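You operate a simulated robot arm through the tools that you are given. There is no shell and no other tool.

Carry out the task below with a simulated robot arm. There is one attempt and no reset: what you move stays moved.

## Task
Bring the site light back after a trip: both sockets off, sockets breaker up, yellow socket on.
Fine: in that order; leave the blue socket off, the heater breaker down and the yellow plug in.
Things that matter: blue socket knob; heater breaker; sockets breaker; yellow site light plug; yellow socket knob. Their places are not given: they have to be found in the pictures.

It is judged by the outcome, as a careful person would: the job done as asked, and still so three seconds after it is handed in. It fails if anything else is knocked over, pushed out of place, dropped, spilled or broken.

## Robot
A 7-joint arm with a two-finger parallel gripper, fixed in place. Base frame: the origin is on the floor under the middle of its stand, x ahead of it, y to its left, z up; the work surface is at about z = 0.85. Readings come in m, degrees, newtons and seconds.
It reaches about 1.112 m from its shoulder. Its first joint turns from -166.0 to 166.0 degrees. Payload 3.43 kg.
The TCP is the grasp point between the finger pads, 0.034 m short of the fingertips. In the tool frame z runs along the fingers and y along their closing line. Largest opening 0.128 m; finger width 0.024, thickness 0.012; the body of the gripper, 0.048 by 0.13 m, starts 0.096 m behind the TCP.
Orientation is told as [roll, pitch, yaw] about the base's x, y, z axes, in that order, counted from this pose: with the fingers straight down and closing along the base's y, the tool's x points along the base's -x, its y along +y and its z along -z.

## Interface
- The arm moves only by the tool servo_tool. Its argument "targets" is a list that holds one entry, the list of rows, each a list of 7 numbers: the shift along the tool's x, y, z in cm, then the turn, a rotation vector about the tool's x, y, z in degrees, then the gripper command, from -1 (fully open) to 1 (shut), values between in proportion. In form: [[[x, y, z, wx, wy, wz, gripper], ...]]. A call has 1 to 20 rows; each row is the pose to reach, as a shift and turn from the pose commanded when the call began, along the tool's axes at that moment. Rows are played at 5 a second. More than 0.05 m and 8.6 degrees between two rows, or a gripper value outside its range, and nothing of the call is played. A pose out of reach is approached as far as the arm can. The call stops where the force on the tool passes 90 N (or 10 N more than at its start, if that is more) or the arm is blocked; 0.2 s more then pass. Each finger travels about 0.153 m/s and halts on what it meets, pressing with about 43 N; the grip force reading is that of the motor and also rises with nothing between the fingers. The clock runs only during rows and for 0.2 s after the last one: add rows that repeat a pose to give the fingers time. The reply holds the time, the measured pose of the TCP, the force on the tool along the base axes, the opening and the grip force, in the units named above and with some noise, with the torque about the TCP (base axes, N m) and any sound that the robot's microphone picked up.
- Cameras (640 x 400 px; columns grow to the right, rows downward): "scene" is fixed at [0.0496, -0.659, 1.9342]; the picture's right is [0.82, -0.58, 0.00], its down [-0.34, -0.49, -0.80] and it looks along [0.47, 0.66, -0.60] (base axes); focal length 322 px, centre (320, 200). "wrist" rides on the gripper at [0.076, -0.011, -0.16] in the tool frame; the picture's right is [0.15, 0.99, 0.00], its down [-0.88, 0.13, -0.46] and it looks along [-0.45, 0.07, 0.89] (tool axes); focal length 234 px, centre (320, 200).
- grab_frame(camera): a new picture of that camera. The clock stands still meanwhile.
- pixel_to_xyz(camera, pixels): for up to 12 pixels [column, row] of the newest picture of that camera ("zoom" is the newest enlarged one), the place [x, y, z] in the base frame of the surface seen there, good to about 0.003 m, but the place of the scene camera against the robot may be out by one fixed shift of up to 0.018 m in any direction. The clock stands still meanwhile.
- enlarge(camera, box): a new picture of the part [left, top, right, bottom] of that camera's present view, enlarged. The clock stands still meanwhile.
- sign_off(): hands the job in; it is judged then, once.

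Leave the gripper open and the arm clear of the work at the hand-in unless told otherwise.

The tools are called after ">>>" as name(argument=value, ...) on one line, values as JSON. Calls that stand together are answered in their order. servo_tool: Moves the arm, as the interface text tells. Its arguments: {"type":"object","properties":{"targets":{"type":"array"}},"required":["targets"]} The other tools are called the same way: grab_frame (camera) takes a picture; pixel_to_xyz (camera, pixels) gives the place of the surface under pixels of a picture; enlarge (camera, box) takes an enlarged picture of a part of a camera's view; sign_off () hands the job in.

At the start:

```text
time_s: 0.0
eef_pos: [0.5373, 0.1882, 1.3748]
tool_rot: [0.1, 0.0, -0.1]
ft_force: [0.0, -0.6, 0.1]
torque: [0.02, -0.04, -0.02]
grip_width: 0.1281
grip_force: 0.2
```

scene: 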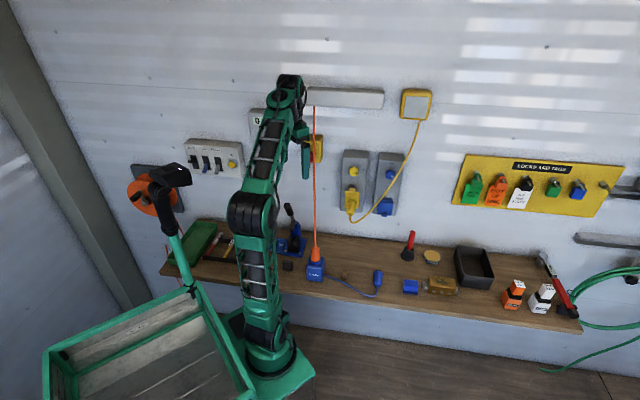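
wrist: 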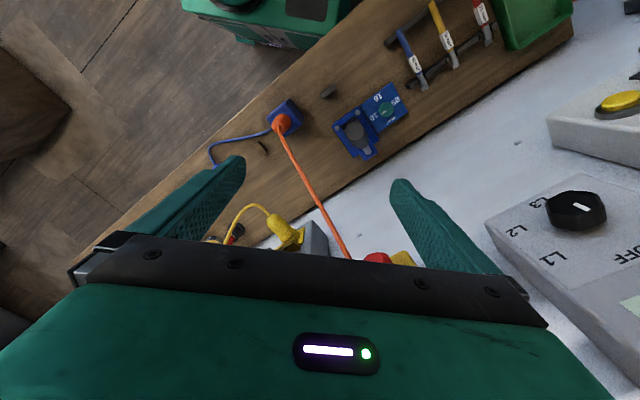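

I start by looking closer. In the scene picture there is a breaker panel near (213,158), and two sockets at (352,180) yellow and (386,185) blue. I will enlarge both.

>>> enlarge(camera="scene", box=[170, 120, 270, 190])

>>> enlarge(camera="scene", box=[300, 80, 440, 230])

```text
5.71 times, centred on (220, 155) of scene
```

zoom: 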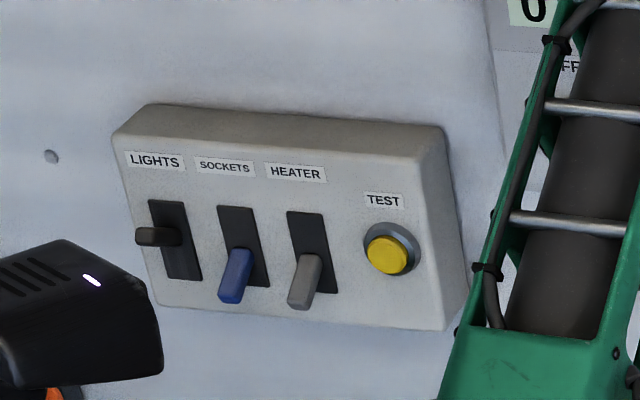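

```text
2.67 times, centred on (370, 155) of scene
```

zoom: 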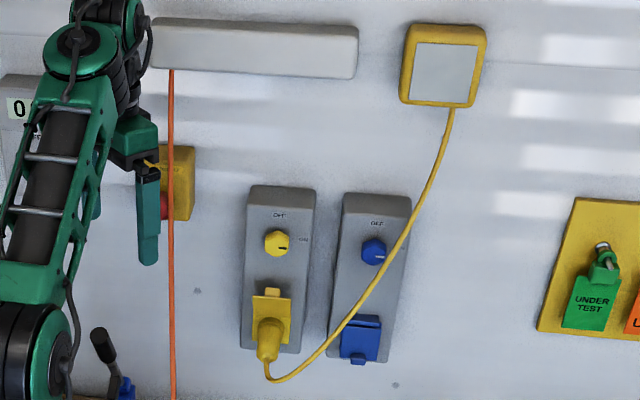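

The breaker box shows LIGHTS up, SOCKETS (blue) down and HEATER (grey) down. I will enlarge the socket knobs further to read their marks, and get places for the parts.

>>> enlarge(camera="scene", box=[350, 145, 410, 185])

>>> enlarge(camera="scene", box=[335, 145, 395, 185])

>>> pixel_to_xyz(camera="scene", pixels=[[353, 171], [390, 174], [352, 195], [385, 207], [211, 166], [222, 166], [207, 157], [233, 164], [370, 165], [340, 190], [318, 150], [316, 200]])

```text
10.00 times, centred on (380, 165) of scene
```

zoom: 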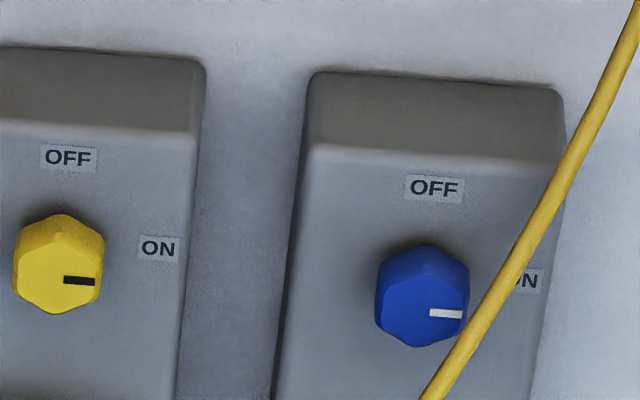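

```text
10.00 times, centred on (365, 165) of scene
```

zoom: 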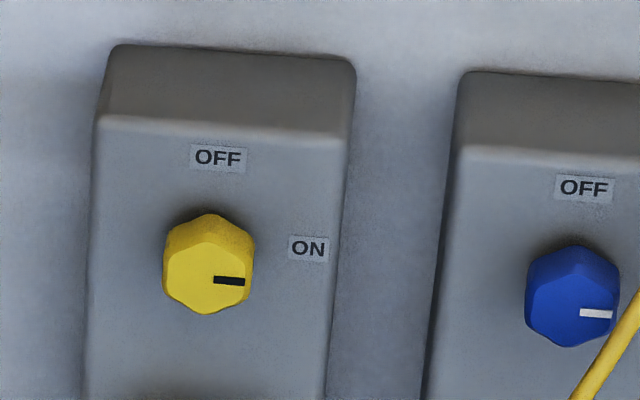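

```text
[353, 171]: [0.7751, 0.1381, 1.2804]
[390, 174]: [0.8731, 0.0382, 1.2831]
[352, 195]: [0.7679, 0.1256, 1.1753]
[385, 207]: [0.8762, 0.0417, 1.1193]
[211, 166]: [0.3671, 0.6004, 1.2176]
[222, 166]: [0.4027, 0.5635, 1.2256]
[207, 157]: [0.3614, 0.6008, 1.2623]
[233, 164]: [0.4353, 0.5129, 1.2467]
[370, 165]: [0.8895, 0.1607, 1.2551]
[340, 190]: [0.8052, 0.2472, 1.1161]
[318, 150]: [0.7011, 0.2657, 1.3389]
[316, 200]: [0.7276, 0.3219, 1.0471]
```

Both knobs are pointing at ON (right); OFF is at top. I now measure points on the yellow panel, the knobs and the wall in this enlarged picture.

>>> pixel_to_xyz(camera="zoom", pixels=[[210, 270], [190, 290], [235, 300], [130, 250], [320, 340], [130, 150], [335, 160], [570, 300], [555, 320], [480, 200], [400, 250], [30, 250]])

>>> enlarge(camera="scene", box=[180, 130, 250, 180])

```text
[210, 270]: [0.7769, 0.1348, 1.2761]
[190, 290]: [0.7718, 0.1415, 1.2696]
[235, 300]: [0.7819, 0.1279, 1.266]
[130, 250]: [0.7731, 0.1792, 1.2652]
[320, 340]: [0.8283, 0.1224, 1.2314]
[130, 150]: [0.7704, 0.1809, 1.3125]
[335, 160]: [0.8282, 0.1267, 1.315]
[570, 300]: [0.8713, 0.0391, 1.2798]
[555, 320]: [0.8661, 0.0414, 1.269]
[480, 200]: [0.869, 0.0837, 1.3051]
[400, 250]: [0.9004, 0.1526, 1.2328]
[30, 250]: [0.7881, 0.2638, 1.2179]
```

```text
8.00 times, centred on (215, 155) of scene
```

zoom: 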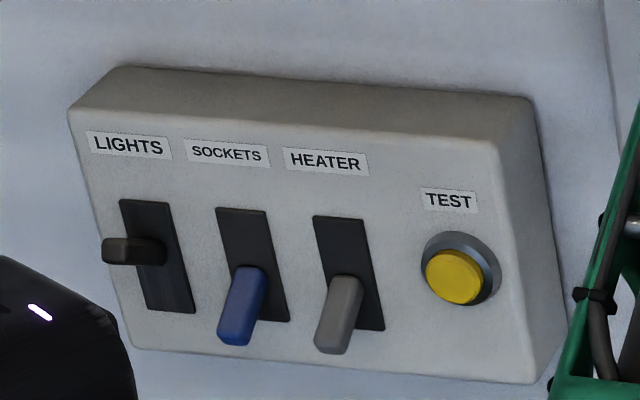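

The wall runs at about 45° to x (x+y ≈ 1.053), and the panel faces stand about 7 cm out from it. Next I measure the breaker levers, and what might be in the way: the black lamp head with teal pole, the orange cable and the yellow cable.

>>> pixel_to_xyz(camera="zoom", pixels=[[235, 335], [250, 285], [240, 310], [335, 345], [345, 290], [115, 250], [150, 250], [200, 250], [190, 340], [245, 180], [455, 280], [520, 370]])

>>> pixel_to_xyz(camera="scene", pixels=[[170, 172], [183, 170], [158, 200], [180, 240], [190, 285], [314, 110], [314, 180], [314, 240], [401, 170], [390, 189], [410, 150], [370, 214]])

```text
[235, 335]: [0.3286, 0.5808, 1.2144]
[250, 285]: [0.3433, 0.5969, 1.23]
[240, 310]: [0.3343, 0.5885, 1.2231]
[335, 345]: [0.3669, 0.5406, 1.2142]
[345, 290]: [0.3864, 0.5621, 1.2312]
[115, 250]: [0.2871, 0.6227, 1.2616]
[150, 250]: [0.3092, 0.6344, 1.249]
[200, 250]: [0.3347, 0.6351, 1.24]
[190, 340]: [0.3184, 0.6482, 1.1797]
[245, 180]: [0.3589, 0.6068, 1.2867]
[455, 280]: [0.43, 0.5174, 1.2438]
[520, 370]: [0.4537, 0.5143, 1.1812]
```

```text
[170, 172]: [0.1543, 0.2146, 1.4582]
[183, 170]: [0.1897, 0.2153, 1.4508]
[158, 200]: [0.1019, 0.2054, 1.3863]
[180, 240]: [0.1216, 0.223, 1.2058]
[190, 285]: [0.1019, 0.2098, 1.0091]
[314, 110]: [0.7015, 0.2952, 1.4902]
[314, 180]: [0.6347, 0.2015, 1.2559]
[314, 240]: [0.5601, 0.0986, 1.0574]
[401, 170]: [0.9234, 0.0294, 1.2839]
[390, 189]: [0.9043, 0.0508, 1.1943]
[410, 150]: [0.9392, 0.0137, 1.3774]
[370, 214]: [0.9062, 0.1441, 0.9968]
```

The black head and teal pole seem to be near (0.15, 0.21), between the arm's base and the breakers. I need a closer look at that and at the arm's own links.

>>> enlarge(camera="scene", box=[40, 140, 330, 400])

>>> pixel_to_xyz(camera="scene", pixels=[[265, 345], [265, 380], [255, 270], [255, 210], [270, 150], [290, 95], [305, 160], [60, 360], [160, 290], [240, 390], [195, 300], [190, 390]])

```text
1.54 times, centred on (185, 270) of scene
```

zoom: 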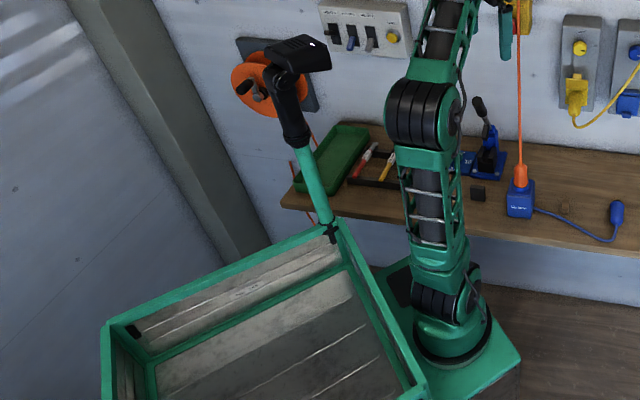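

```text
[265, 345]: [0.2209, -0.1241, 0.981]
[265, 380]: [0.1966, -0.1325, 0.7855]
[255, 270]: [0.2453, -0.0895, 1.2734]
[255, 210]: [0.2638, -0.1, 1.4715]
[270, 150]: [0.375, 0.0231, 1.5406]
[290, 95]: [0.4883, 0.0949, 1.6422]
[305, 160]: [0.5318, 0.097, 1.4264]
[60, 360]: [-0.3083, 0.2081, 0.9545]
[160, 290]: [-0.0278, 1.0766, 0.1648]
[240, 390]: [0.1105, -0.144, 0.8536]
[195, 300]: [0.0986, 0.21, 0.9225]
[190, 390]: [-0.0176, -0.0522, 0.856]
```

The arm, the tub and the mast are one cart. The arm's shoulder stands at about (0.26, −0.06), and the mast (0.1–0.19, 0.21, up to z≈1.47) has to be kept clear when I work on the breakers. I will measure the yellow cable near the blue knob in a sharp zoom.

>>> enlarge(camera="scene", box=[365, 150, 425, 190])

```text
10.00 times, centred on (395, 170) of scene
```

zoom: 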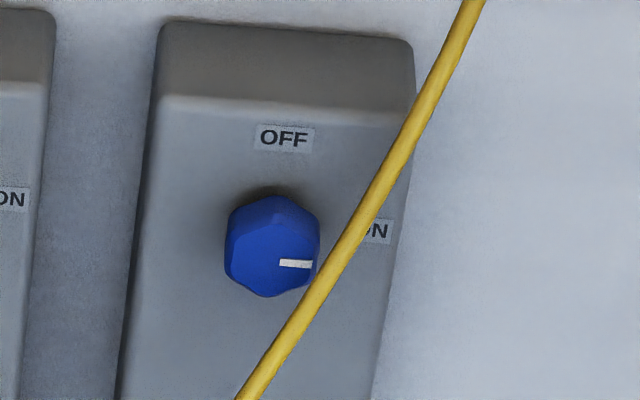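

The cable crosses just right of the blue knob in this view. I measure points along the cable and the knob and panel around it.

>>> pixel_to_xyz(camera="zoom", pixels=[[342, 254], [363, 217], [302, 317], [268, 360], [402, 145], [450, 50], [265, 255], [260, 280], [300, 250], [200, 150], [350, 150], [180, 350]])

>>> enlarge(camera="scene", box=[335, 175, 405, 225])

```text
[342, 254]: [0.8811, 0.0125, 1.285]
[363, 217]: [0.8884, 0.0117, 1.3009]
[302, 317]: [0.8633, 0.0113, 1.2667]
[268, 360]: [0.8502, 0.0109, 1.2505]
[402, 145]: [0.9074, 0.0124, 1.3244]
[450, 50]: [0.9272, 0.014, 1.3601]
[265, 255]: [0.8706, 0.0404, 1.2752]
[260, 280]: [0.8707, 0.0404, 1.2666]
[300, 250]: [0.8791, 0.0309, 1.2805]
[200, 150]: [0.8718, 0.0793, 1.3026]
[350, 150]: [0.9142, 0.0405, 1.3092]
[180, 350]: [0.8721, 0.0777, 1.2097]
```

```text
8.00 times, centred on (370, 200) of scene
```

zoom: 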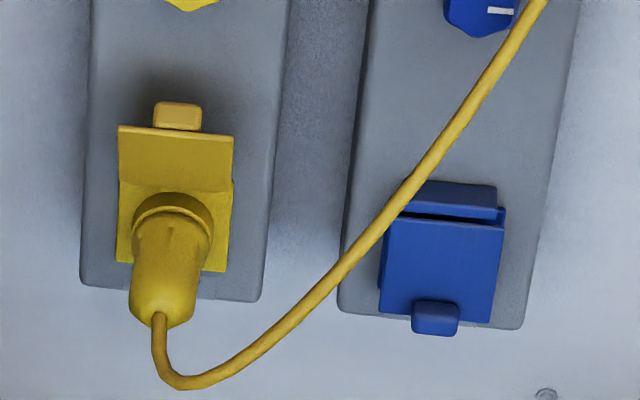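

The yellow cable passes about 2 cm in front of the blue knob's right edge (cable ≈ (0.88, 0.012, 1.285), knob face ≈ (0.871, 0.040, 1.274)). I will therefore come at the blue knob tilted, from above and from the left. First I move the arm back and to the right, away from the orange cable, and yaw the tool 45° towards the wall.

>>> servo_tool(targets=[[[-0.8, -2.7, -0.6, 0, 0, -5.6, -1], [-1.6, -5.4, -1.1, 0, 0, -11.2, -1], [-2.4, -8.2, -1.7, 0, 0, -16.9, -1], [-3.1, -10.9, -2.2, 0, 0, -22.5, -1], [-3.9, -13.6, -2.8, 0, 0, -28.1, -1], [-4.7, -16.3, -3.4, 0, 0, -33.7, -1], [-5.5, -19.1, -3.9, 0, 0, -39.4, -1], [-6.3, -21.8, -4.5, 0, 0, -45, -1], [-6.3, -21.8, -4.5, 0, 0, -45, -1]]])

```text
time_s: 0.4
eef_pos: [0.5046, 0.168, 1.3929]
tool_rot: [0.3, -2.0, 2.2]
ft_force: [-0.3, -0.2, 0.3]
torque: [0.05, -0.08, -0.02]
grip_width: 0.1279
grip_force: 0.1
stopped in row 1: the force on the tool passed its limit at 258 N (the readings are from after the stop); the commanded pose is now the measured one
```

The call stopped in row 1 with a 258 N peak, and the hand jumped back by 3 cm. I look at both cameras to see what it touched.

>>> grab_frame(camera="scene")

>>> grab_frame(camera="wrist")

>>> enlarge(camera="scene", box=[230, 60, 350, 220])

```text
taken
```

scene: 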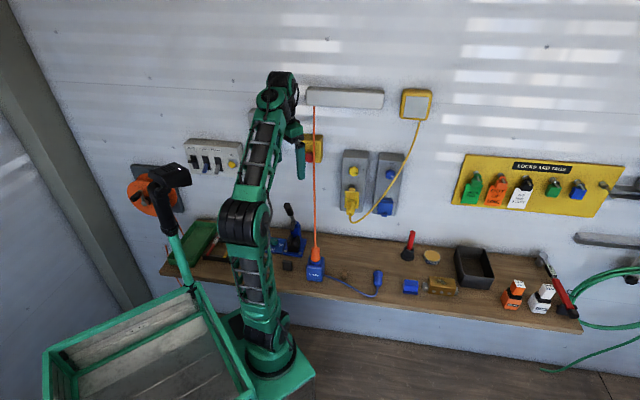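

```text
taken
```

wrist: 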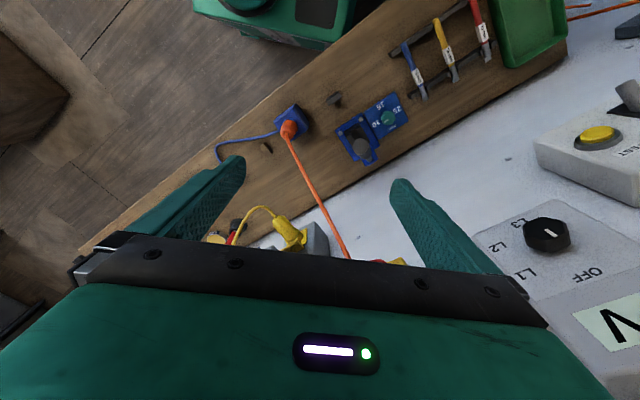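

```text
2.50 times, centred on (290, 140) of scene
```

zoom: 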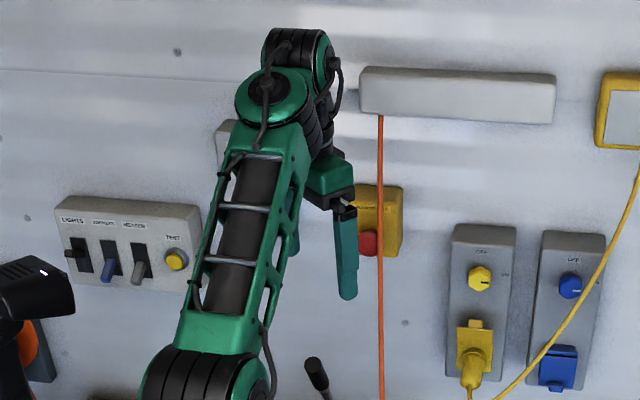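

Nothing visible is disturbed. I measure what stands near the hand: the selector box, the orange cable and the wall box above.

>>> pixel_to_xyz(camera="wrist", pixels=[[547, 235], [475, 235], [560, 290], [346, 256], [318, 195], [290, 135], [397, 262], [290, 225], [600, 133], [305, 118], [630, 90], [420, 220]])

>>> pixel_to_xyz(camera="scene", pixels=[[330, 97], [375, 100], [313, 115], [313, 150], [313, 200], [313, 250], [318, 145], [310, 155], [301, 165], [290, 85], [270, 95], [252, 118]])

```text
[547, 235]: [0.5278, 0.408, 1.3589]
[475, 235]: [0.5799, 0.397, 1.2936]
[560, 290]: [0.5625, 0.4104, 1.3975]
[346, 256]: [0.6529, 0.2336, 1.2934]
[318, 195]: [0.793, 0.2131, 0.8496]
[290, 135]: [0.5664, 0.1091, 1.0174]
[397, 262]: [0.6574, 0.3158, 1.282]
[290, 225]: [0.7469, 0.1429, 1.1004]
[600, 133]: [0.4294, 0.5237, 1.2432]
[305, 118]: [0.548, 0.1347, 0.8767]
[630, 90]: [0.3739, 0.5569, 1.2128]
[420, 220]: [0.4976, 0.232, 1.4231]
```

```text
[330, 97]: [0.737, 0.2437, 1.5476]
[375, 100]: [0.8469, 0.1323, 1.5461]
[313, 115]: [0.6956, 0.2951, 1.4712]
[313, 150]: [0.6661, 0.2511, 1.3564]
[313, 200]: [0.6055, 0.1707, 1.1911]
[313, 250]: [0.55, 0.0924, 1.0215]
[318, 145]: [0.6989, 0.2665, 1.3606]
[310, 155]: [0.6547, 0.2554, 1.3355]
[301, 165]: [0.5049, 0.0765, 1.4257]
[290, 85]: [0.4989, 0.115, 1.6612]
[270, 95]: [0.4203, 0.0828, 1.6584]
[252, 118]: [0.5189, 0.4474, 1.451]
```

Nothing is within about 8 cm of the hand, so the jump may come from the arm's own joint motion. I test with a small, slow move: 1 cm up, then hold.

>>> servo_tool(targets=[[[0, 0, -0.3, 0, 0, 0, -1], [0, 0, -0.6, 0, 0, 0, -1], [0, 0, -1.0, 0, 0, 0, -1], [0, 0, -1.0, 0, 0, 0, -1]]])

```text
time_s: 1.4
eef_pos: [0.5071, 0.1678, 1.3947]
tool_rot: [0.3, -1.9, 2.1]
ft_force: [-1.6, 17.1, -6.8]
torque: [-3.04, -0.99, -1.46]
grip_width: 0.1282
grip_force: 0.0
out of reach, approached as far as the arm can: row 2, 3, 4
```

A 1 cm rise is "out of reach", and there is a 17 N sideways force about 17 cm above the TCP on the hand's right side. I think the hand is against the arm's own wrist or forearm, so I look closely at that part.

>>> enlarge(camera="scene", box=[240, 60, 330, 190])

```text
3.08 times, centred on (285, 125) of scene
```

zoom: 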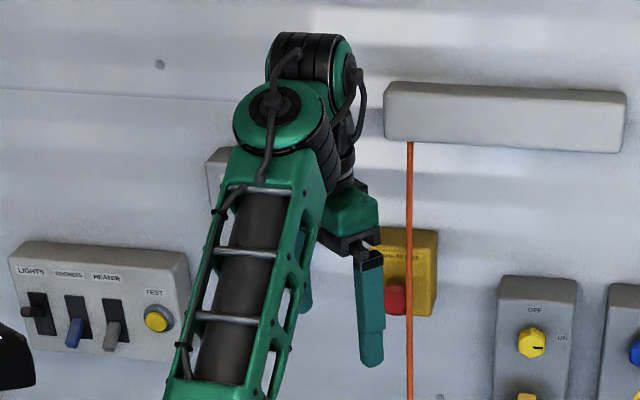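

The hand sits right behind the forearm, so my sideways move with yaw pushed the hand's back into the arm itself. I go back towards the start pose, which was free, and check that the force drops.

>>> servo_tool(targets=[[[-0.8, 0.5, 0.6, 0, 0.5, 0.5, -1], [-1.6, 1.0, 1.1, 0, 1.0, 1.0, -1], [-2.4, 1.6, 1.7, 0, 1.5, 1.6, -1], [-3.1, 2.1, 2.2, 0, 1.9, 2.1, -1], [-3.1, 2.1, 2.2, 0, 1.9, 2.1, -1]]])

```text
time_s: 2.6
eef_pos: [0.539, 0.1924, 1.3741]
tool_rot: [0.3, 0.2, -0.1]
ft_force: [0.5, 0.2, -0.6]
torque: [-0.05, -0.01, -0.02]
grip_width: 0.128
grip_force: 0.0
```

Free again (force about 0). Now I first pitch the fingers up towards the wall, about the horizontal axis along the wall, which opens the wrist bend, with only a small shift to the right.

>>> servo_tool(targets=[[[-0.3, -0.3, 0, -3.5, -3.5, 0, -1], [-0.7, -0.7, 0, -7.0, -7.0, 0, -1], [-1.0, -1.0, 0, -10.6, -10.6, 0, -1], [-1.4, -1.4, 0, -14.1, -14.1, 0, -1], [-1.4, -1.4, 0, -14.1, -14.1, 0, -1]]])

```text
time_s: 3.8
eef_pos: [0.5528, 0.1783, 1.372]
tool_rot: [14.6, -13.8, -1.8]
ft_force: [0.7, 0.1, 0.1]
torque: [0.02, -0.02, -0.02]
grip_width: 0.128
grip_force: 0.0
```

That worked with no force. I continue: 56° more pitch while shifting 12 cm to the right along the wall and 2 cm back from it.

>>> servo_tool(targets=[[[-0.9, -1.23, -0.08, -4.95, -4.95, 0, -1], [-1.79, -2.45, -0.17, -9.9, -9.9, 0, -1], [-2.68, -3.68, -0.25, -14.85, -14.85, 0, -1], [-3.58, -4.9, -0.34, -19.8, -19.8, 0, -1], [-4.47, -6.13, -0.42, -24.75, -24.75, 0, -1], [-5.37, -7.36, -0.51, -29.7, -29.7, 0, -1], [-6.26, -8.58, -0.59, -34.65, -34.65, 0, -1], [-7.16, -9.81, -0.68, -39.6, -39.6, 0, -1], [-7.16, -9.81, -0.68, -39.6, -39.6, 0, -1]]])

```text
time_s: 5.8
eef_pos: [0.6232, 0.0784, 1.373]
tool_rot: [70.8, -43.2, -31.5]
ft_force: [-0.4, -0.2, 0.9]
torque: [0.03, -0.01, 0.02]
grip_width: 0.1278
grip_force: 0.1
```

Now the fingers point nearly at the wall. I take pictures to see the sockets from the wrist camera.

>>> grab_frame(camera="wrist")

>>> grab_frame(camera="scene")

```text
taken
```

wrist: 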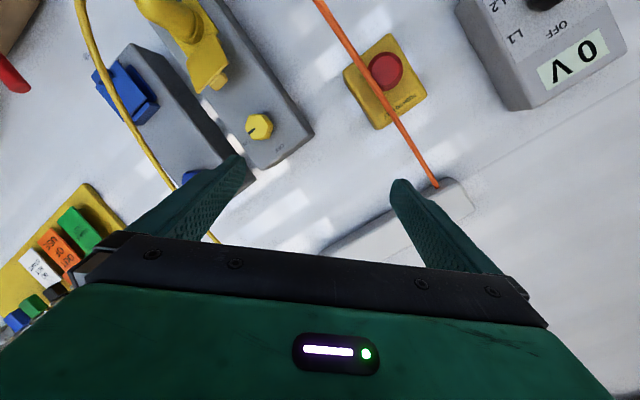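

```text
taken
```

scene: 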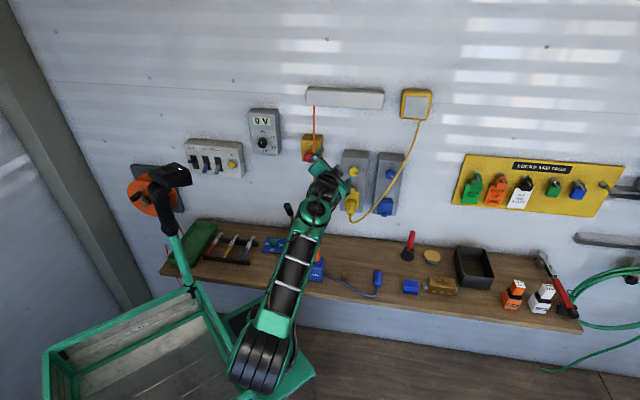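

Both cameras show the sockets clear. I measure the yellow knob, the panel around it, the blue knob edge and other landmarks with the wrist camera, and the same landmarks with the scene camera to find the scene shift.

>>> enlarge(camera="wrist", box=[170, 60, 330, 190])

>>> pixel_to_xyz(camera="wrist", pixels=[[258, 128], [265, 122], [290, 140], [280, 90], [225, 60], [386, 70], [197, 172], [150, 165], [130, 100], [200, 75], [400, 125], [205, 20]])

>>> pixel_to_xyz(camera="scene", pixels=[[353, 171], [390, 174], [308, 155], [264, 143], [264, 117]])

```text
3.08 times, centred on (250, 125) of wrist
```

zoom: 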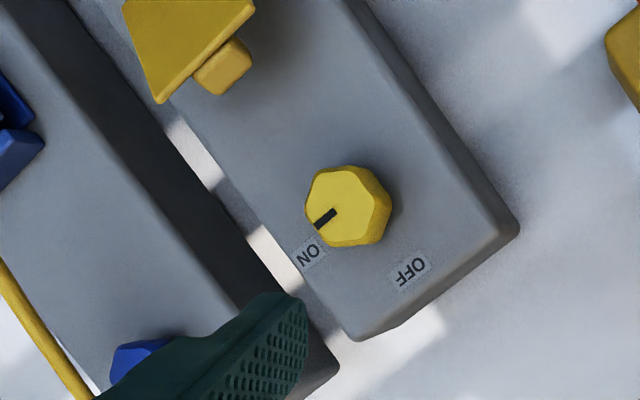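

```text
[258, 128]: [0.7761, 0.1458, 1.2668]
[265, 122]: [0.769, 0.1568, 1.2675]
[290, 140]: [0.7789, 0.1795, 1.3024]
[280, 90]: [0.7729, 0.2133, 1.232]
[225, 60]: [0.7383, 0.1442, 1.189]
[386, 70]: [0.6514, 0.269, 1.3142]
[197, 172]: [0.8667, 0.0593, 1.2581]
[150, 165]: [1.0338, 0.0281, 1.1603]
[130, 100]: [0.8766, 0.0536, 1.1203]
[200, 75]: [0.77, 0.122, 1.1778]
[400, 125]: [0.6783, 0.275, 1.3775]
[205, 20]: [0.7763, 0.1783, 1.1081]
```

```text
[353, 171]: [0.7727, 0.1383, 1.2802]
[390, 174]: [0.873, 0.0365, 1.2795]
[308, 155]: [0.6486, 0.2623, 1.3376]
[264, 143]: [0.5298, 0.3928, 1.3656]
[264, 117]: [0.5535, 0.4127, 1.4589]
```

I measure the yellow knob's face and its panel more finely in the wrist zoom.

>>> pixel_to_xyz(camera="zoom", pixels=[[338, 205], [352, 180], [320, 195], [330, 235], [362, 230], [250, 150], [430, 200], [400, 300], [130, 360], [320, 100], [225, 70], [370, 205]])

```text
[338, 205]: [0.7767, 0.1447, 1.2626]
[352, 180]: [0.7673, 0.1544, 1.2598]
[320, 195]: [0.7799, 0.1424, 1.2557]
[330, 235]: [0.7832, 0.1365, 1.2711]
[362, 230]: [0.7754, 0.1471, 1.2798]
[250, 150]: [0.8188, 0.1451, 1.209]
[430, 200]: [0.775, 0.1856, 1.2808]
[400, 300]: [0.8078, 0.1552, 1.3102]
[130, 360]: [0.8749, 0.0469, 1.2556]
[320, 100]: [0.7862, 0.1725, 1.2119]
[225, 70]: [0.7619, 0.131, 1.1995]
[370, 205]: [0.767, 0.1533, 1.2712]
```

The wrist camera gives the knob face at v≈0.651 (v being the distance towards the wall), with its centre near u≈0.446, z≈1.265 (u being along the wall). The scene camera reads about 1 cm off from that. I move in front of the yellow knob with the fingers straight at the wall, about 9 cm short of it.

>>> servo_tool(targets=[[[0.4, -1.83, 0.91, -1.65, -1.65, 0, -1], [0.79, -3.67, 1.82, -3.3, -3.3, 0, -1], [1.19, -5.5, 2.73, -4.95, -4.95, 0, -1], [1.59, -7.33, 3.63, -6.6, -6.6, 0, -1], [1.98, -9.17, 4.54, -8.25, -8.25, 0, -1], [2.38, -11.0, 5.45, -9.9, -9.9, 0, -1], [2.38, -11.0, 5.45, -9.9, -9.9, 0, -1]]])

>>> grab_frame(camera="wrist")

>>> grab_frame(camera="scene")

```text
time_s: 7.4
eef_pos: [0.6877, 0.0572, 1.2679]
tool_rot: [90.1, -44.9, -45.1]
ft_force: [0.4, 0.3, 0.0]
torque: [-0.01, 0.01, -0.02]
grip_width: 0.128
grip_force: 0.0
```

```text
taken
```

wrist: 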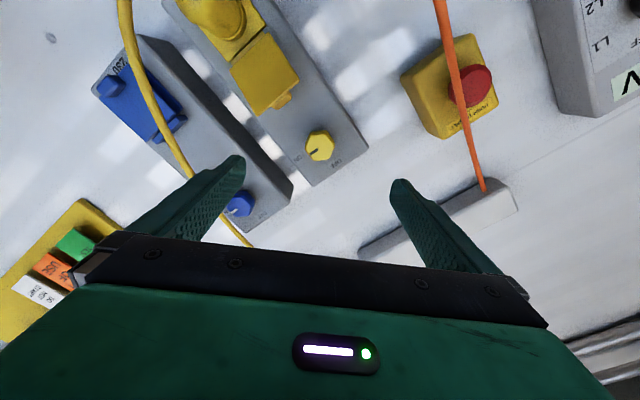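

```text
taken
```

scene: 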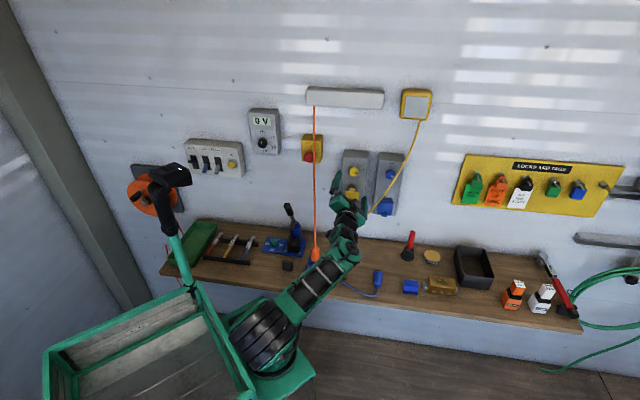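

In place: TCP u=0.446, v=0.527, z=1.268. I check that the forearm is clear of the orange cable and the bench, and measure the yellow knob closer up.

>>> pixel_to_xyz(camera="scene", pixels=[[262, 335], [300, 300], [320, 280], [340, 250], [352, 225], [345, 205], [314, 220], [314, 250]])

>>> enlarge(camera="wrist", box=[230, 80, 390, 200])

```text
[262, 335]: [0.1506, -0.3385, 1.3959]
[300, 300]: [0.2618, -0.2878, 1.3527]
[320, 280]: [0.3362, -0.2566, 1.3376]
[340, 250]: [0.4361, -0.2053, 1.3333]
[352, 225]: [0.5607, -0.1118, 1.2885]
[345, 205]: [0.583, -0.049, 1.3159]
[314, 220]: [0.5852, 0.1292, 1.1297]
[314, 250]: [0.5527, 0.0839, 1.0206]
```

```text
3.33 times, centred on (310, 140) of wrist
```

zoom: 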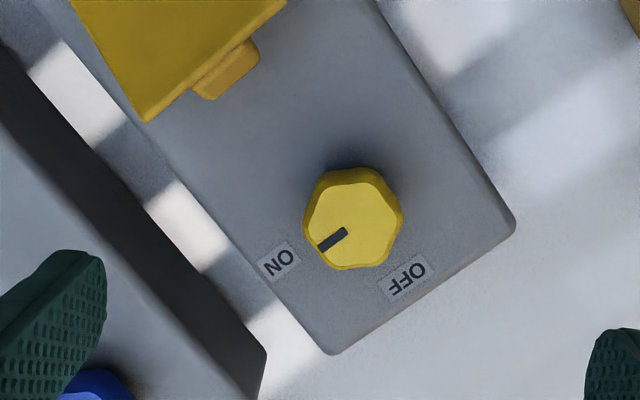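

I measure the knob face points and panel points in this zoom.

>>> pixel_to_xyz(camera="zoom", pixels=[[356, 225], [320, 235], [392, 215], [345, 190], [365, 258], [340, 262], [375, 190], [280, 260], [430, 200], [400, 285], [300, 150], [350, 178]])

```text
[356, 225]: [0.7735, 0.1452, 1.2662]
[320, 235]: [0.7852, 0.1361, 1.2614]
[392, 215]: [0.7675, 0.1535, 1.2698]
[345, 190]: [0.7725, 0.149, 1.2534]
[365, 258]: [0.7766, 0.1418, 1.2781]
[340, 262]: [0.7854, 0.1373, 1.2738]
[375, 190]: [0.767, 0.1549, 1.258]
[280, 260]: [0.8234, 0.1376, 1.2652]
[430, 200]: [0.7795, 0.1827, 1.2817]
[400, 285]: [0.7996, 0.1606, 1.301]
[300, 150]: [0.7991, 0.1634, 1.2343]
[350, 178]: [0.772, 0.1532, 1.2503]
```

The knob centre is u=0.4456, z=1.2658, its face at v=0.651 and the panel at v=0.680. I narrow the fingers to about 64 mm and move straight in, so the tips stop about 6 mm short of the panel.

>>> servo_tool(targets=[[[0.05, -0.05, 0, 0, 0, 0, 0], [0.14, -0.14, 1.9, 0, 0, 0, 0], [0.14, -0.14, 3.8, 0, 0, 0, 0], [0.14, -0.14, 5.7, 0, 0, 0, 0], [0.14, -0.14, 7.6, 0, 0, 0, 0], [0.14, -0.14, 9.0, 0, 0, 0, 0], [0.14, -0.14, 10.2, 0, 0, 0, 0], [0.14, -0.14, 11.2, 0, 0, 0, 0], [0.14, -0.14, 11.2, 0, 0, 0, 0]]])

>>> grab_frame(camera="wrist")

>>> enlarge(camera="scene", box=[310, 130, 410, 230])

```text
time_s: 9.4
eef_pos: [0.768, 0.1356, 1.2658]
tool_rot: [90.2, -45.0, -45.1]
ft_force: [-0.2, 1.0, 0.2]
torque: [0.02, 0.01, 0.0]
grip_width: 0.064
grip_force: 0.0
```

```text
taken
```

wrist: 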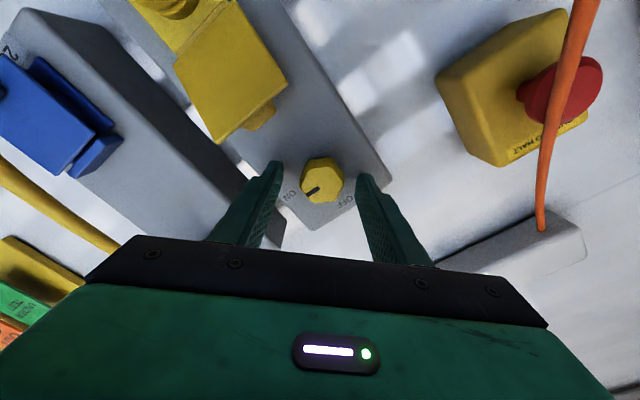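

```text
4.00 times, centred on (360, 180) of scene
```

zoom: 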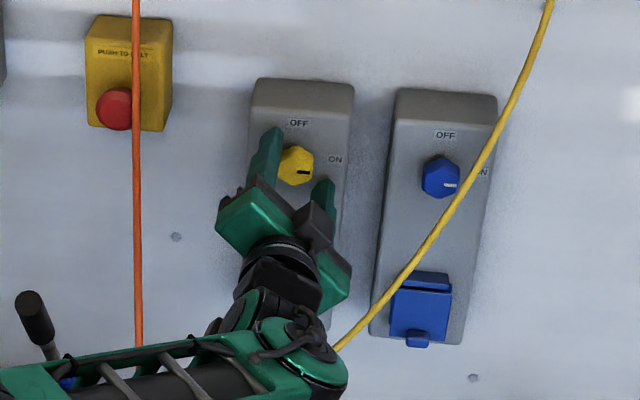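

The knob is between the open fingers, with nothing touching. I close on it and hold to read the grip.

>>> servo_tool(targets=[[[0, 0, 0, 0, 0, 0, 0.5], [0, 0, 0, 0, 0, 0, 1], [0, 0, 0, 0, 0, 0, 1], [0, 0, 0, 0, 0, 0, 1]]])

```text
time_s: 10.4
eef_pos: [0.7675, 0.1361, 1.2667]
tool_rot: [90.2, -44.9, -45.1]
ft_force: [1.3, 6.4, 11.8]
torque: [0.03, -0.11, 0.31]
grip_width: 0.0387
grip_force: 44.7
```

I have gripped the knob at 38.7 mm wide. Now I turn it counter-clockwise by 90° (ON to OFF) about the tool axis.

>>> servo_tool(targets=[[[0, 0, 0, 0, 0, -7.5, 1], [0, 0, 0, 0, 0, -15, 1], [0, 0, 0, 0, 0, -22.5, 1], [0, 0, 0, 0, 0, -30, 1], [0, 0, 0, 0, 0, -37.5, 1], [0, 0, 0, 0, 0, -45, 1], [0, 0, 0, 0, 0, -52.5, 1], [0, 0, 0, 0, 0, -60, 1], [0, 0, 0, 0, 0, -67.5, 1], [0, 0, 0, 0, 0, -75, 1], [0, 0, 0, 0, 0, -82.5, 1], [0, 0, 0, 0, 0, -90, 1], [0, 0, 0, 0, 0, -90, 1]]])

>>> grab_frame(camera="wrist")

>>> enlarge(camera="scene", box=[310, 130, 410, 230])

```text
time_s: 13.2
eef_pos: [0.7675, 0.1362, 1.2637]
tool_rot: [-89.7, -45.2, 134.7]
ft_force: [-22.4, -4.7, -32.0]
torque: [-0.64, 0.59, -0.36]
grip_width: 0.0348
grip_force: 44.7
```

```text
taken
```

wrist: 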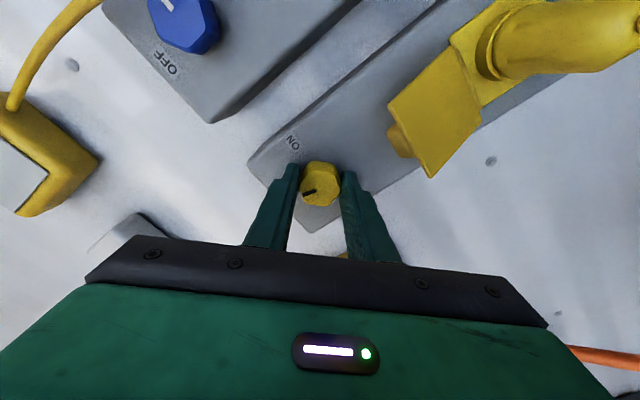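

```text
4.00 times, centred on (360, 180) of scene
```

zoom: 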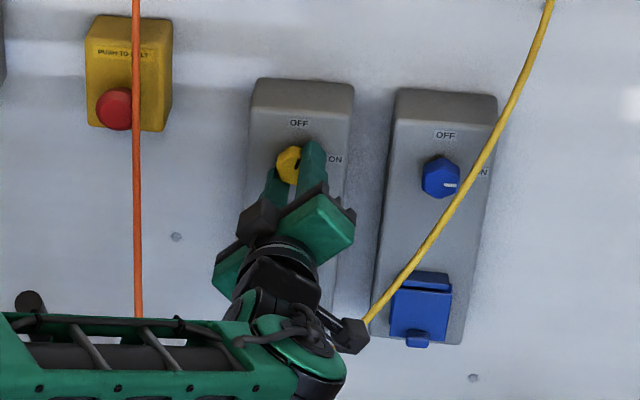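

The marker stayed fixed relative to the fingers, so the knob turned with the tool. There is some side force (−22, −5, −32 N). I open the fingers and read the force again.

>>> servo_tool(targets=[[[0, 0, 0, 0, 0, 0, 0.3], [0, 0, 0, 0, 0, 0, 0], [0, 0, 0, 0, 0, 0, 0]]])

>>> enlarge(camera="wrist", box=[240, 100, 400, 220])

>>> pixel_to_xyz(camera="scene", pixels=[[372, 210], [367, 214], [365, 212], [376, 206]])

```text
time_s: 14.0
eef_pos: [0.7666, 0.1362, 1.2662]
tool_rot: [-90.1, -45.3, 135.0]
ft_force: [0.7, -0.3, 0.0]
torque: [0.0, 0.0, -0.01]
grip_width: 0.064
grip_force: 0.0
```

```text
3.33 times, centred on (320, 160) of wrist
```

zoom: 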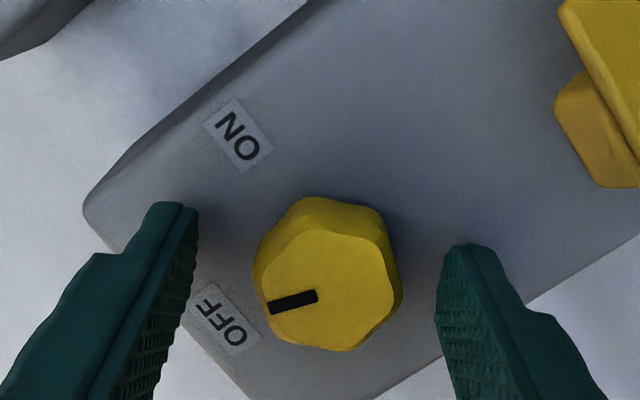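

```text
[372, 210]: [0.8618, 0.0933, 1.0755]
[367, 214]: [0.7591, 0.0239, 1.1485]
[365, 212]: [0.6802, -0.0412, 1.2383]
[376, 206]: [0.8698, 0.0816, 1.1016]
```

The marker points straight at OFF and all forces are back to zero. I retract 9 cm straight back from the yellow knob.

>>> servo_tool(targets=[[[0, 0, -2, 0, 0, 0, 0], [0, 0, -4, 0, 0, 0, 0], [0, 0, -6, 0, 0, 0, 0], [0, 0, -8, 0, 0, 0, 0], [0, 0, -10, 0, 0, 0, 0], [0, 0, -10, 0, 0, 0, 0]]])

>>> grab_frame(camera="scene")

>>> grab_frame(camera="wrist")

>>> enlarge(camera="scene", box=[325, 140, 415, 230])

```text
time_s: 15.4
eef_pos: [0.6955, 0.0654, 1.2654]
tool_rot: [-90.0, -45.2, 135.0]
ft_force: [-0.2, 0.1, 0.1]
torque: [-0.01, 0.07, 0.01]
grip_width: 0.0638
grip_force: 0.0
```

```text
taken
```

scene: 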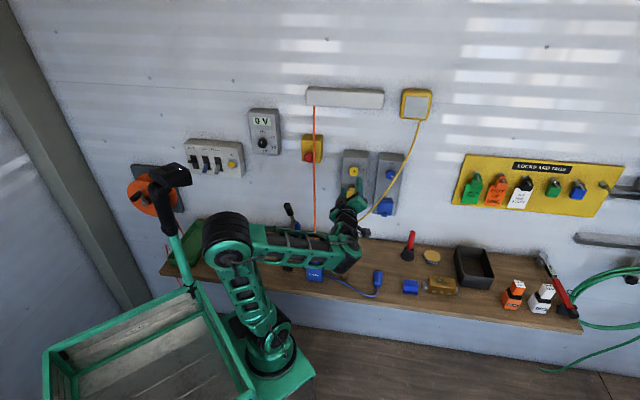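

```text
taken
```

wrist: 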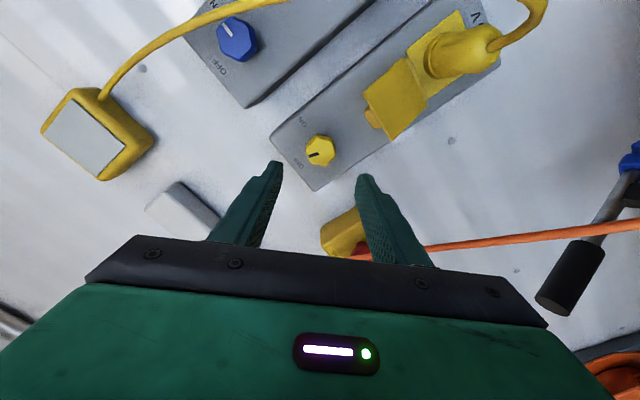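

```text
4.44 times, centred on (370, 185) of scene
```

zoom: 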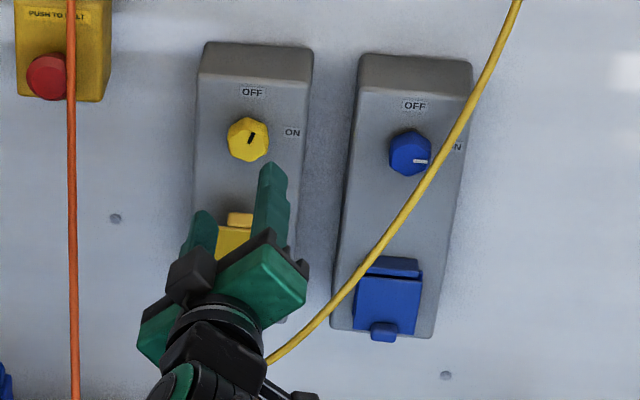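

The knob is free and points about at OFF. The elbow has swung to the left, with the forearm now around (280,240) in the scene picture near the orange cable, so I measure the arm links' places and the marker's angle.

>>> pixel_to_xyz(camera="scene", pixels=[[232, 235], [260, 240], [290, 245], [320, 245], [345, 250], [235, 290], [314, 225], [270, 340], [290, 213], [225, 262]])

>>> enlarge(camera="scene", box=[340, 155, 370, 180])

>>> enlarge(camera="wrist", box=[285, 120, 355, 180])

```text
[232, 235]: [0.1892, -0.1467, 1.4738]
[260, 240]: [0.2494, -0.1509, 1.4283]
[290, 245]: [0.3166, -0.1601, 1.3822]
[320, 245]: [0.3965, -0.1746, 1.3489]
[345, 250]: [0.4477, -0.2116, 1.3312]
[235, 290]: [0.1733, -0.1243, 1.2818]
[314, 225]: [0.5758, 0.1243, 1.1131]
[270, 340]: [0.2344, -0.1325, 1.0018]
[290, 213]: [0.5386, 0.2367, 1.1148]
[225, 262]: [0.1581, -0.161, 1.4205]
```

```text
16.00 times, centred on (355, 168) of scene
```

zoom: 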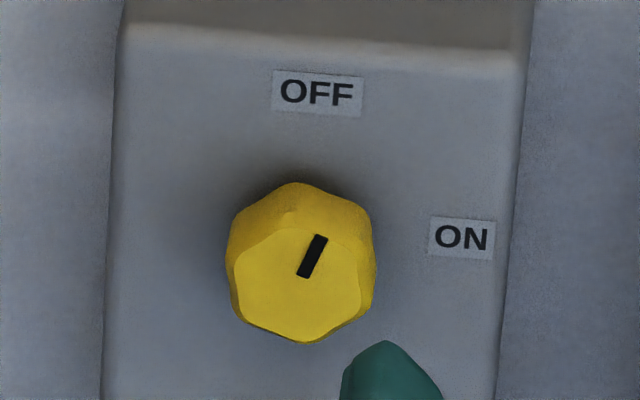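

```text
6.67 times, centred on (320, 150) of wrist
```

zoom: 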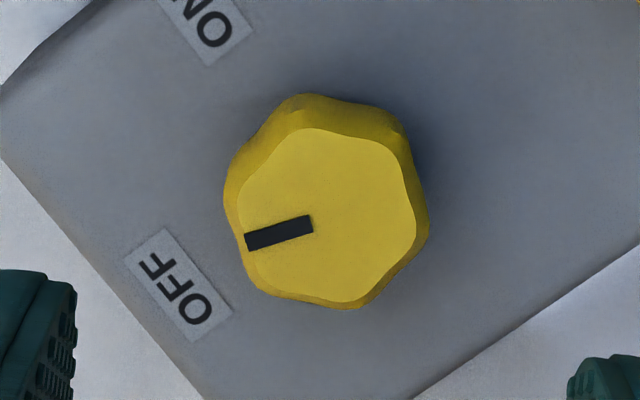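

The marker is still about 18–20° short of OFF because the grip slipped over the knob's lobes. I rotate the hand back by 45°, go in again and regrip to finish the turn.

>>> servo_tool(targets=[[[0, 0, 0, 0, 0, 7.5, 0], [0, 0, 0, 0, 0, 15, 0], [0, 0, 0, 0, 0, 22.5, 0], [0, 0, 0, 0, 0, 30, 0], [0, 0, 0, 0, 0, 37.5, 0], [0, 0, 0, 0, 0, 45, 0], [0, 0, 2, 0, 0, 45, 0], [0, 0, 4, 0, 0, 45, 0], [0, 0, 6, 0, 0, 45, 0], [0, 0, 8, 0, 0, 45, 0], [0, 0, 10, 0, 0, 45, 0], [0, 0, 10.2, 0, 0, 45, 0], [0, 0, 10.2, 0, 0, 45, 0]]])

>>> enlarge(camera="wrist", box=[240, 100, 400, 220])

>>> grab_frame(camera="scene")

```text
time_s: 18.2
eef_pos: [0.768, 0.1379, 1.2662]
tool_rot: [100.2, -89.8, -55.2]
ft_force: [-1.0, 0.4, 0.3]
torque: [0.04, -0.01, 0.0]
grip_width: 0.0638
grip_force: 0.0
```

```text
3.33 times, centred on (320, 160) of wrist
```

zoom: 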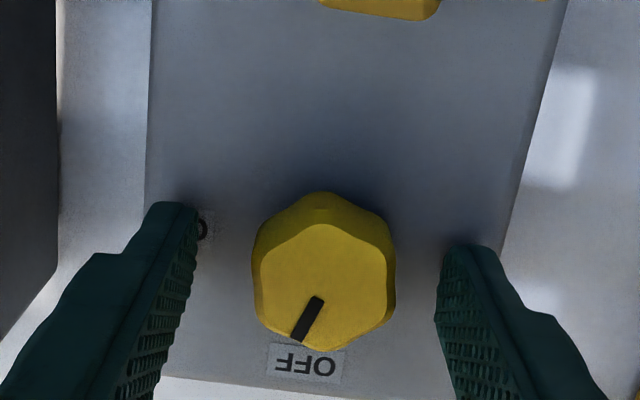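

```text
taken
```

scene: 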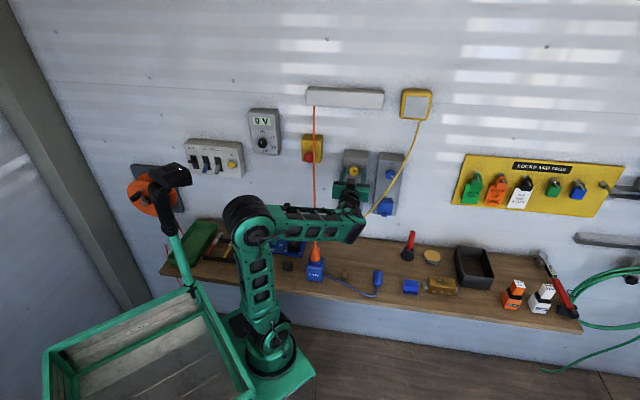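

The marker is clearly still 20–25° short of OFF. I close on the knob and turn 30° more counter-clockwise.

>>> servo_tool(targets=[[[0, 0, 0, 0, 0, 0, 0.5], [0, 0, 0, 0, 0, 0, 1], [0, 0, 0, 0, 0, 0, 1], [0, 0, 0, 0, 0, -7.5, 1], [0, 0, 0, 0, 0, -15, 1], [0, 0, 0, 0, 0, -22.5, 1], [0, 0, 0, 0, 0, -30, 1], [0, 0, 0, 0, 0, -30, 1]]])

>>> enlarge(camera="wrist", box=[240, 100, 400, 220])

```text
time_s: 20.0
eef_pos: [0.7665, 0.1385, 1.2669]
tool_rot: [-90.1, -60.2, 135.2]
ft_force: [-11.2, 6.9, -2.8]
torque: [0.75, 0.39, 0.56]
grip_width: 0.0401
grip_force: 44.5
```

```text
3.33 times, centred on (320, 160) of wrist
```

zoom: 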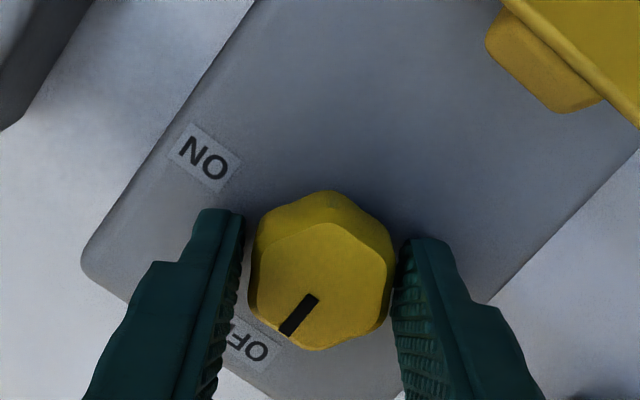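

The marker is now within about 5° of OFF and the knob resists with roughly 0.8 N·m. I turn 10° more to bring it to its stop, then release and look.

>>> servo_tool(targets=[[[0, 0, 0, 0, 0, -5, 1], [0, 0, 0, 0, 0, -10, 1], [0, 0, 0, 0, 0, -10, 1]]])

>>> servo_tool(targets=[[[0, 0, 0, 0, 0, 0, 0.3], [0, 0, 0, 0, 0, 0, 0], [0, 0, 0, 0, 0, 0, 0]]])

>>> enlarge(camera="wrist", box=[240, 100, 400, 220])

>>> enlarge(camera="scene", box=[340, 155, 370, 180])

```text
time_s: 20.8
eef_pos: [0.767, 0.1387, 1.2667]
tool_rot: [-90.1, -50.2, 135.1]
ft_force: [-17.9, 12.6, -7.8]
torque: [0.33, 0.31, 0.49]
grip_width: 0.0397
grip_force: 45.1
```

```text
time_s: 21.6
eef_pos: [0.7685, 0.1378, 1.2661]
tool_rot: [-90.2, -50.2, 135.1]
ft_force: [-1.1, 0.6, -0.4]
torque: [-0.01, 0.01, 0.03]
grip_width: 0.0641
grip_force: 0.0
```

```text
3.33 times, centred on (320, 160) of wrist
```

zoom: 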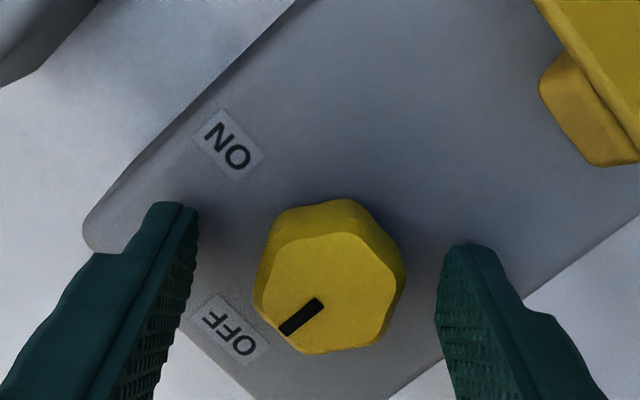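

```text
16.00 times, centred on (355, 168) of scene
```

zoom: 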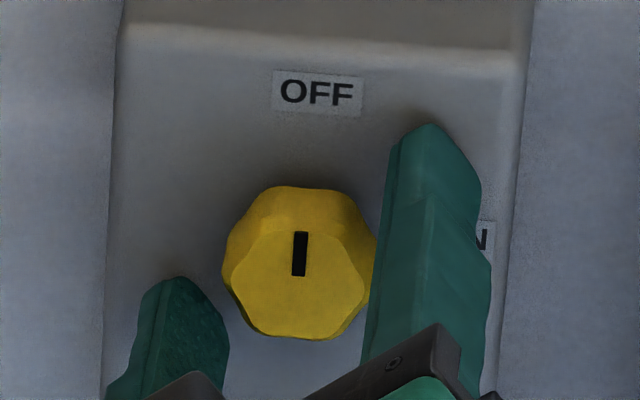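

In the scene zoom the marker now points straight up at OFF, so the yellow socket is off. I retract 10 cm, then move 6 cm to the right to look at the blue knob and the cable with the wrist camera.

>>> servo_tool(targets=[[[0, 0, -2, 0, 0, 0, 0], [0, 0, -4, 0, 0, 0, 0], [0, 0, -6, 0, 0, 0, 0], [0, 0, -8, 0, 0, 0, 0], [0, 0, -10, 0, 0, 0, 0], [1.3, -1.5, -10, 0, 0, -7, 0], [2.6, -3.0, -10, 0, 0, -14, 0], [3.86, -4.6, -10, 0, 0, -20, 0], [3.86, -4.6, -10, 0, 0, -20, 0]]])

>>> grab_frame(camera="wrist")

>>> grab_frame(camera="scene")

```text
time_s: 23.6
eef_pos: [0.7397, 0.025, 1.2659]
tool_rot: [-90.0, -30.2, 135.1]
ft_force: [-0.3, 0.1, 0.1]
torque: [0.01, 0.03, -0.02]
grip_width: 0.0639
grip_force: 0.1
```

```text
taken
```

wrist: 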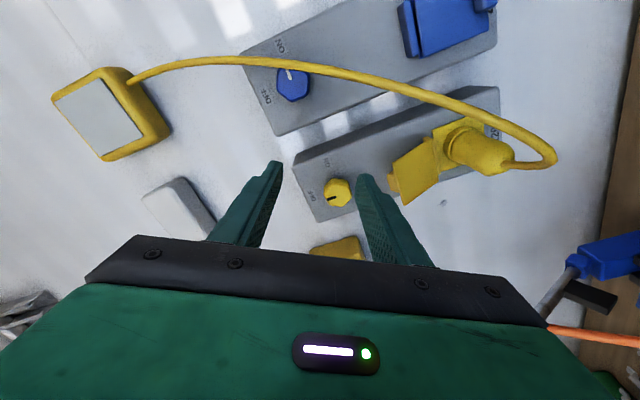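

```text
taken
```

scene: 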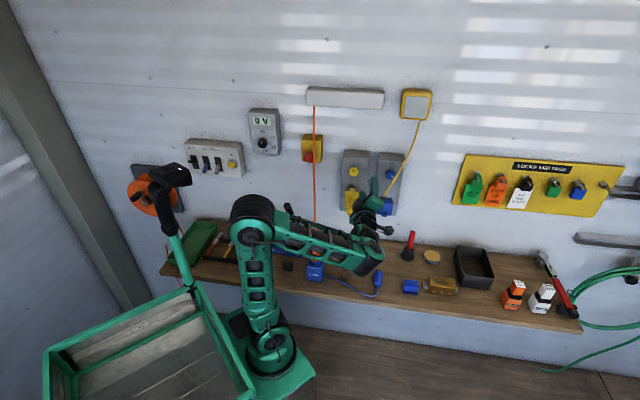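

The wrist view shows the blue knob at (293,85) with the cable arching in front of it. I enlarge and measure the knob face and the cable path.

>>> enlarge(camera="wrist", box=[230, 30, 350, 130])

>>> pixel_to_xyz(camera="wrist", pixels=[[200, 63], [240, 61], [270, 63], [300, 67], [330, 72], [370, 80], [410, 91], [450, 104], [490, 120], [525, 140], [545, 160], [500, 165]])

```text
4.00 times, centred on (290, 80) of wrist
```

zoom: 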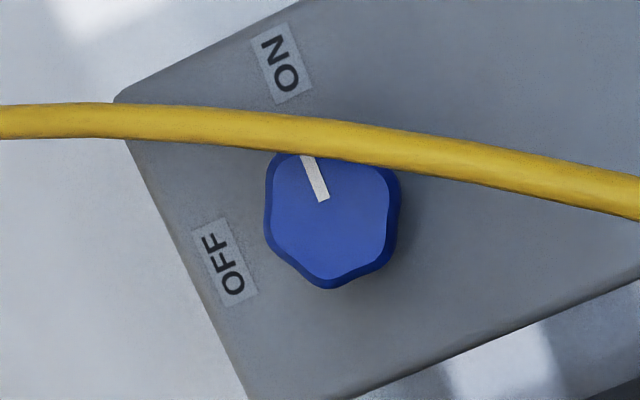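

```text
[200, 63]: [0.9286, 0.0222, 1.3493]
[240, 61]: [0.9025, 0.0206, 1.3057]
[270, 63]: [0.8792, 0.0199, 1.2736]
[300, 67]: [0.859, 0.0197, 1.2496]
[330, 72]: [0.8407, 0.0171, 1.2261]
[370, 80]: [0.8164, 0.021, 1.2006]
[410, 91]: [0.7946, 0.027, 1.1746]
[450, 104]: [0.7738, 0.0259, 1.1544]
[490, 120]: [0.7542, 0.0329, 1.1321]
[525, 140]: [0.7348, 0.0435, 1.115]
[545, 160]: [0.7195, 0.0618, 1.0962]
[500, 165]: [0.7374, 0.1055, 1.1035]
```

I now measure the blue knob face and panel in the zoom.

>>> pixel_to_xyz(camera="zoom", pixels=[[330, 220], [280, 215], [383, 215], [335, 265], [300, 255], [365, 250], [312, 175], [375, 190], [230, 190], [430, 250], [220, 320], [328, 283]])

```text
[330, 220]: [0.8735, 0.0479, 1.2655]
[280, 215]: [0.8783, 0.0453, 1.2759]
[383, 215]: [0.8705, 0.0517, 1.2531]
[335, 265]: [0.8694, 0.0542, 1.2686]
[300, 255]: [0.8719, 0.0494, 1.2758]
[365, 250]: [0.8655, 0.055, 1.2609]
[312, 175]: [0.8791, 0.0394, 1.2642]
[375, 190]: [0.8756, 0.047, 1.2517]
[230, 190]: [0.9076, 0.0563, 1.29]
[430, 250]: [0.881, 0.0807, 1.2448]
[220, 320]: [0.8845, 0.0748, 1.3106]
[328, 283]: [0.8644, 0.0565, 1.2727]
```

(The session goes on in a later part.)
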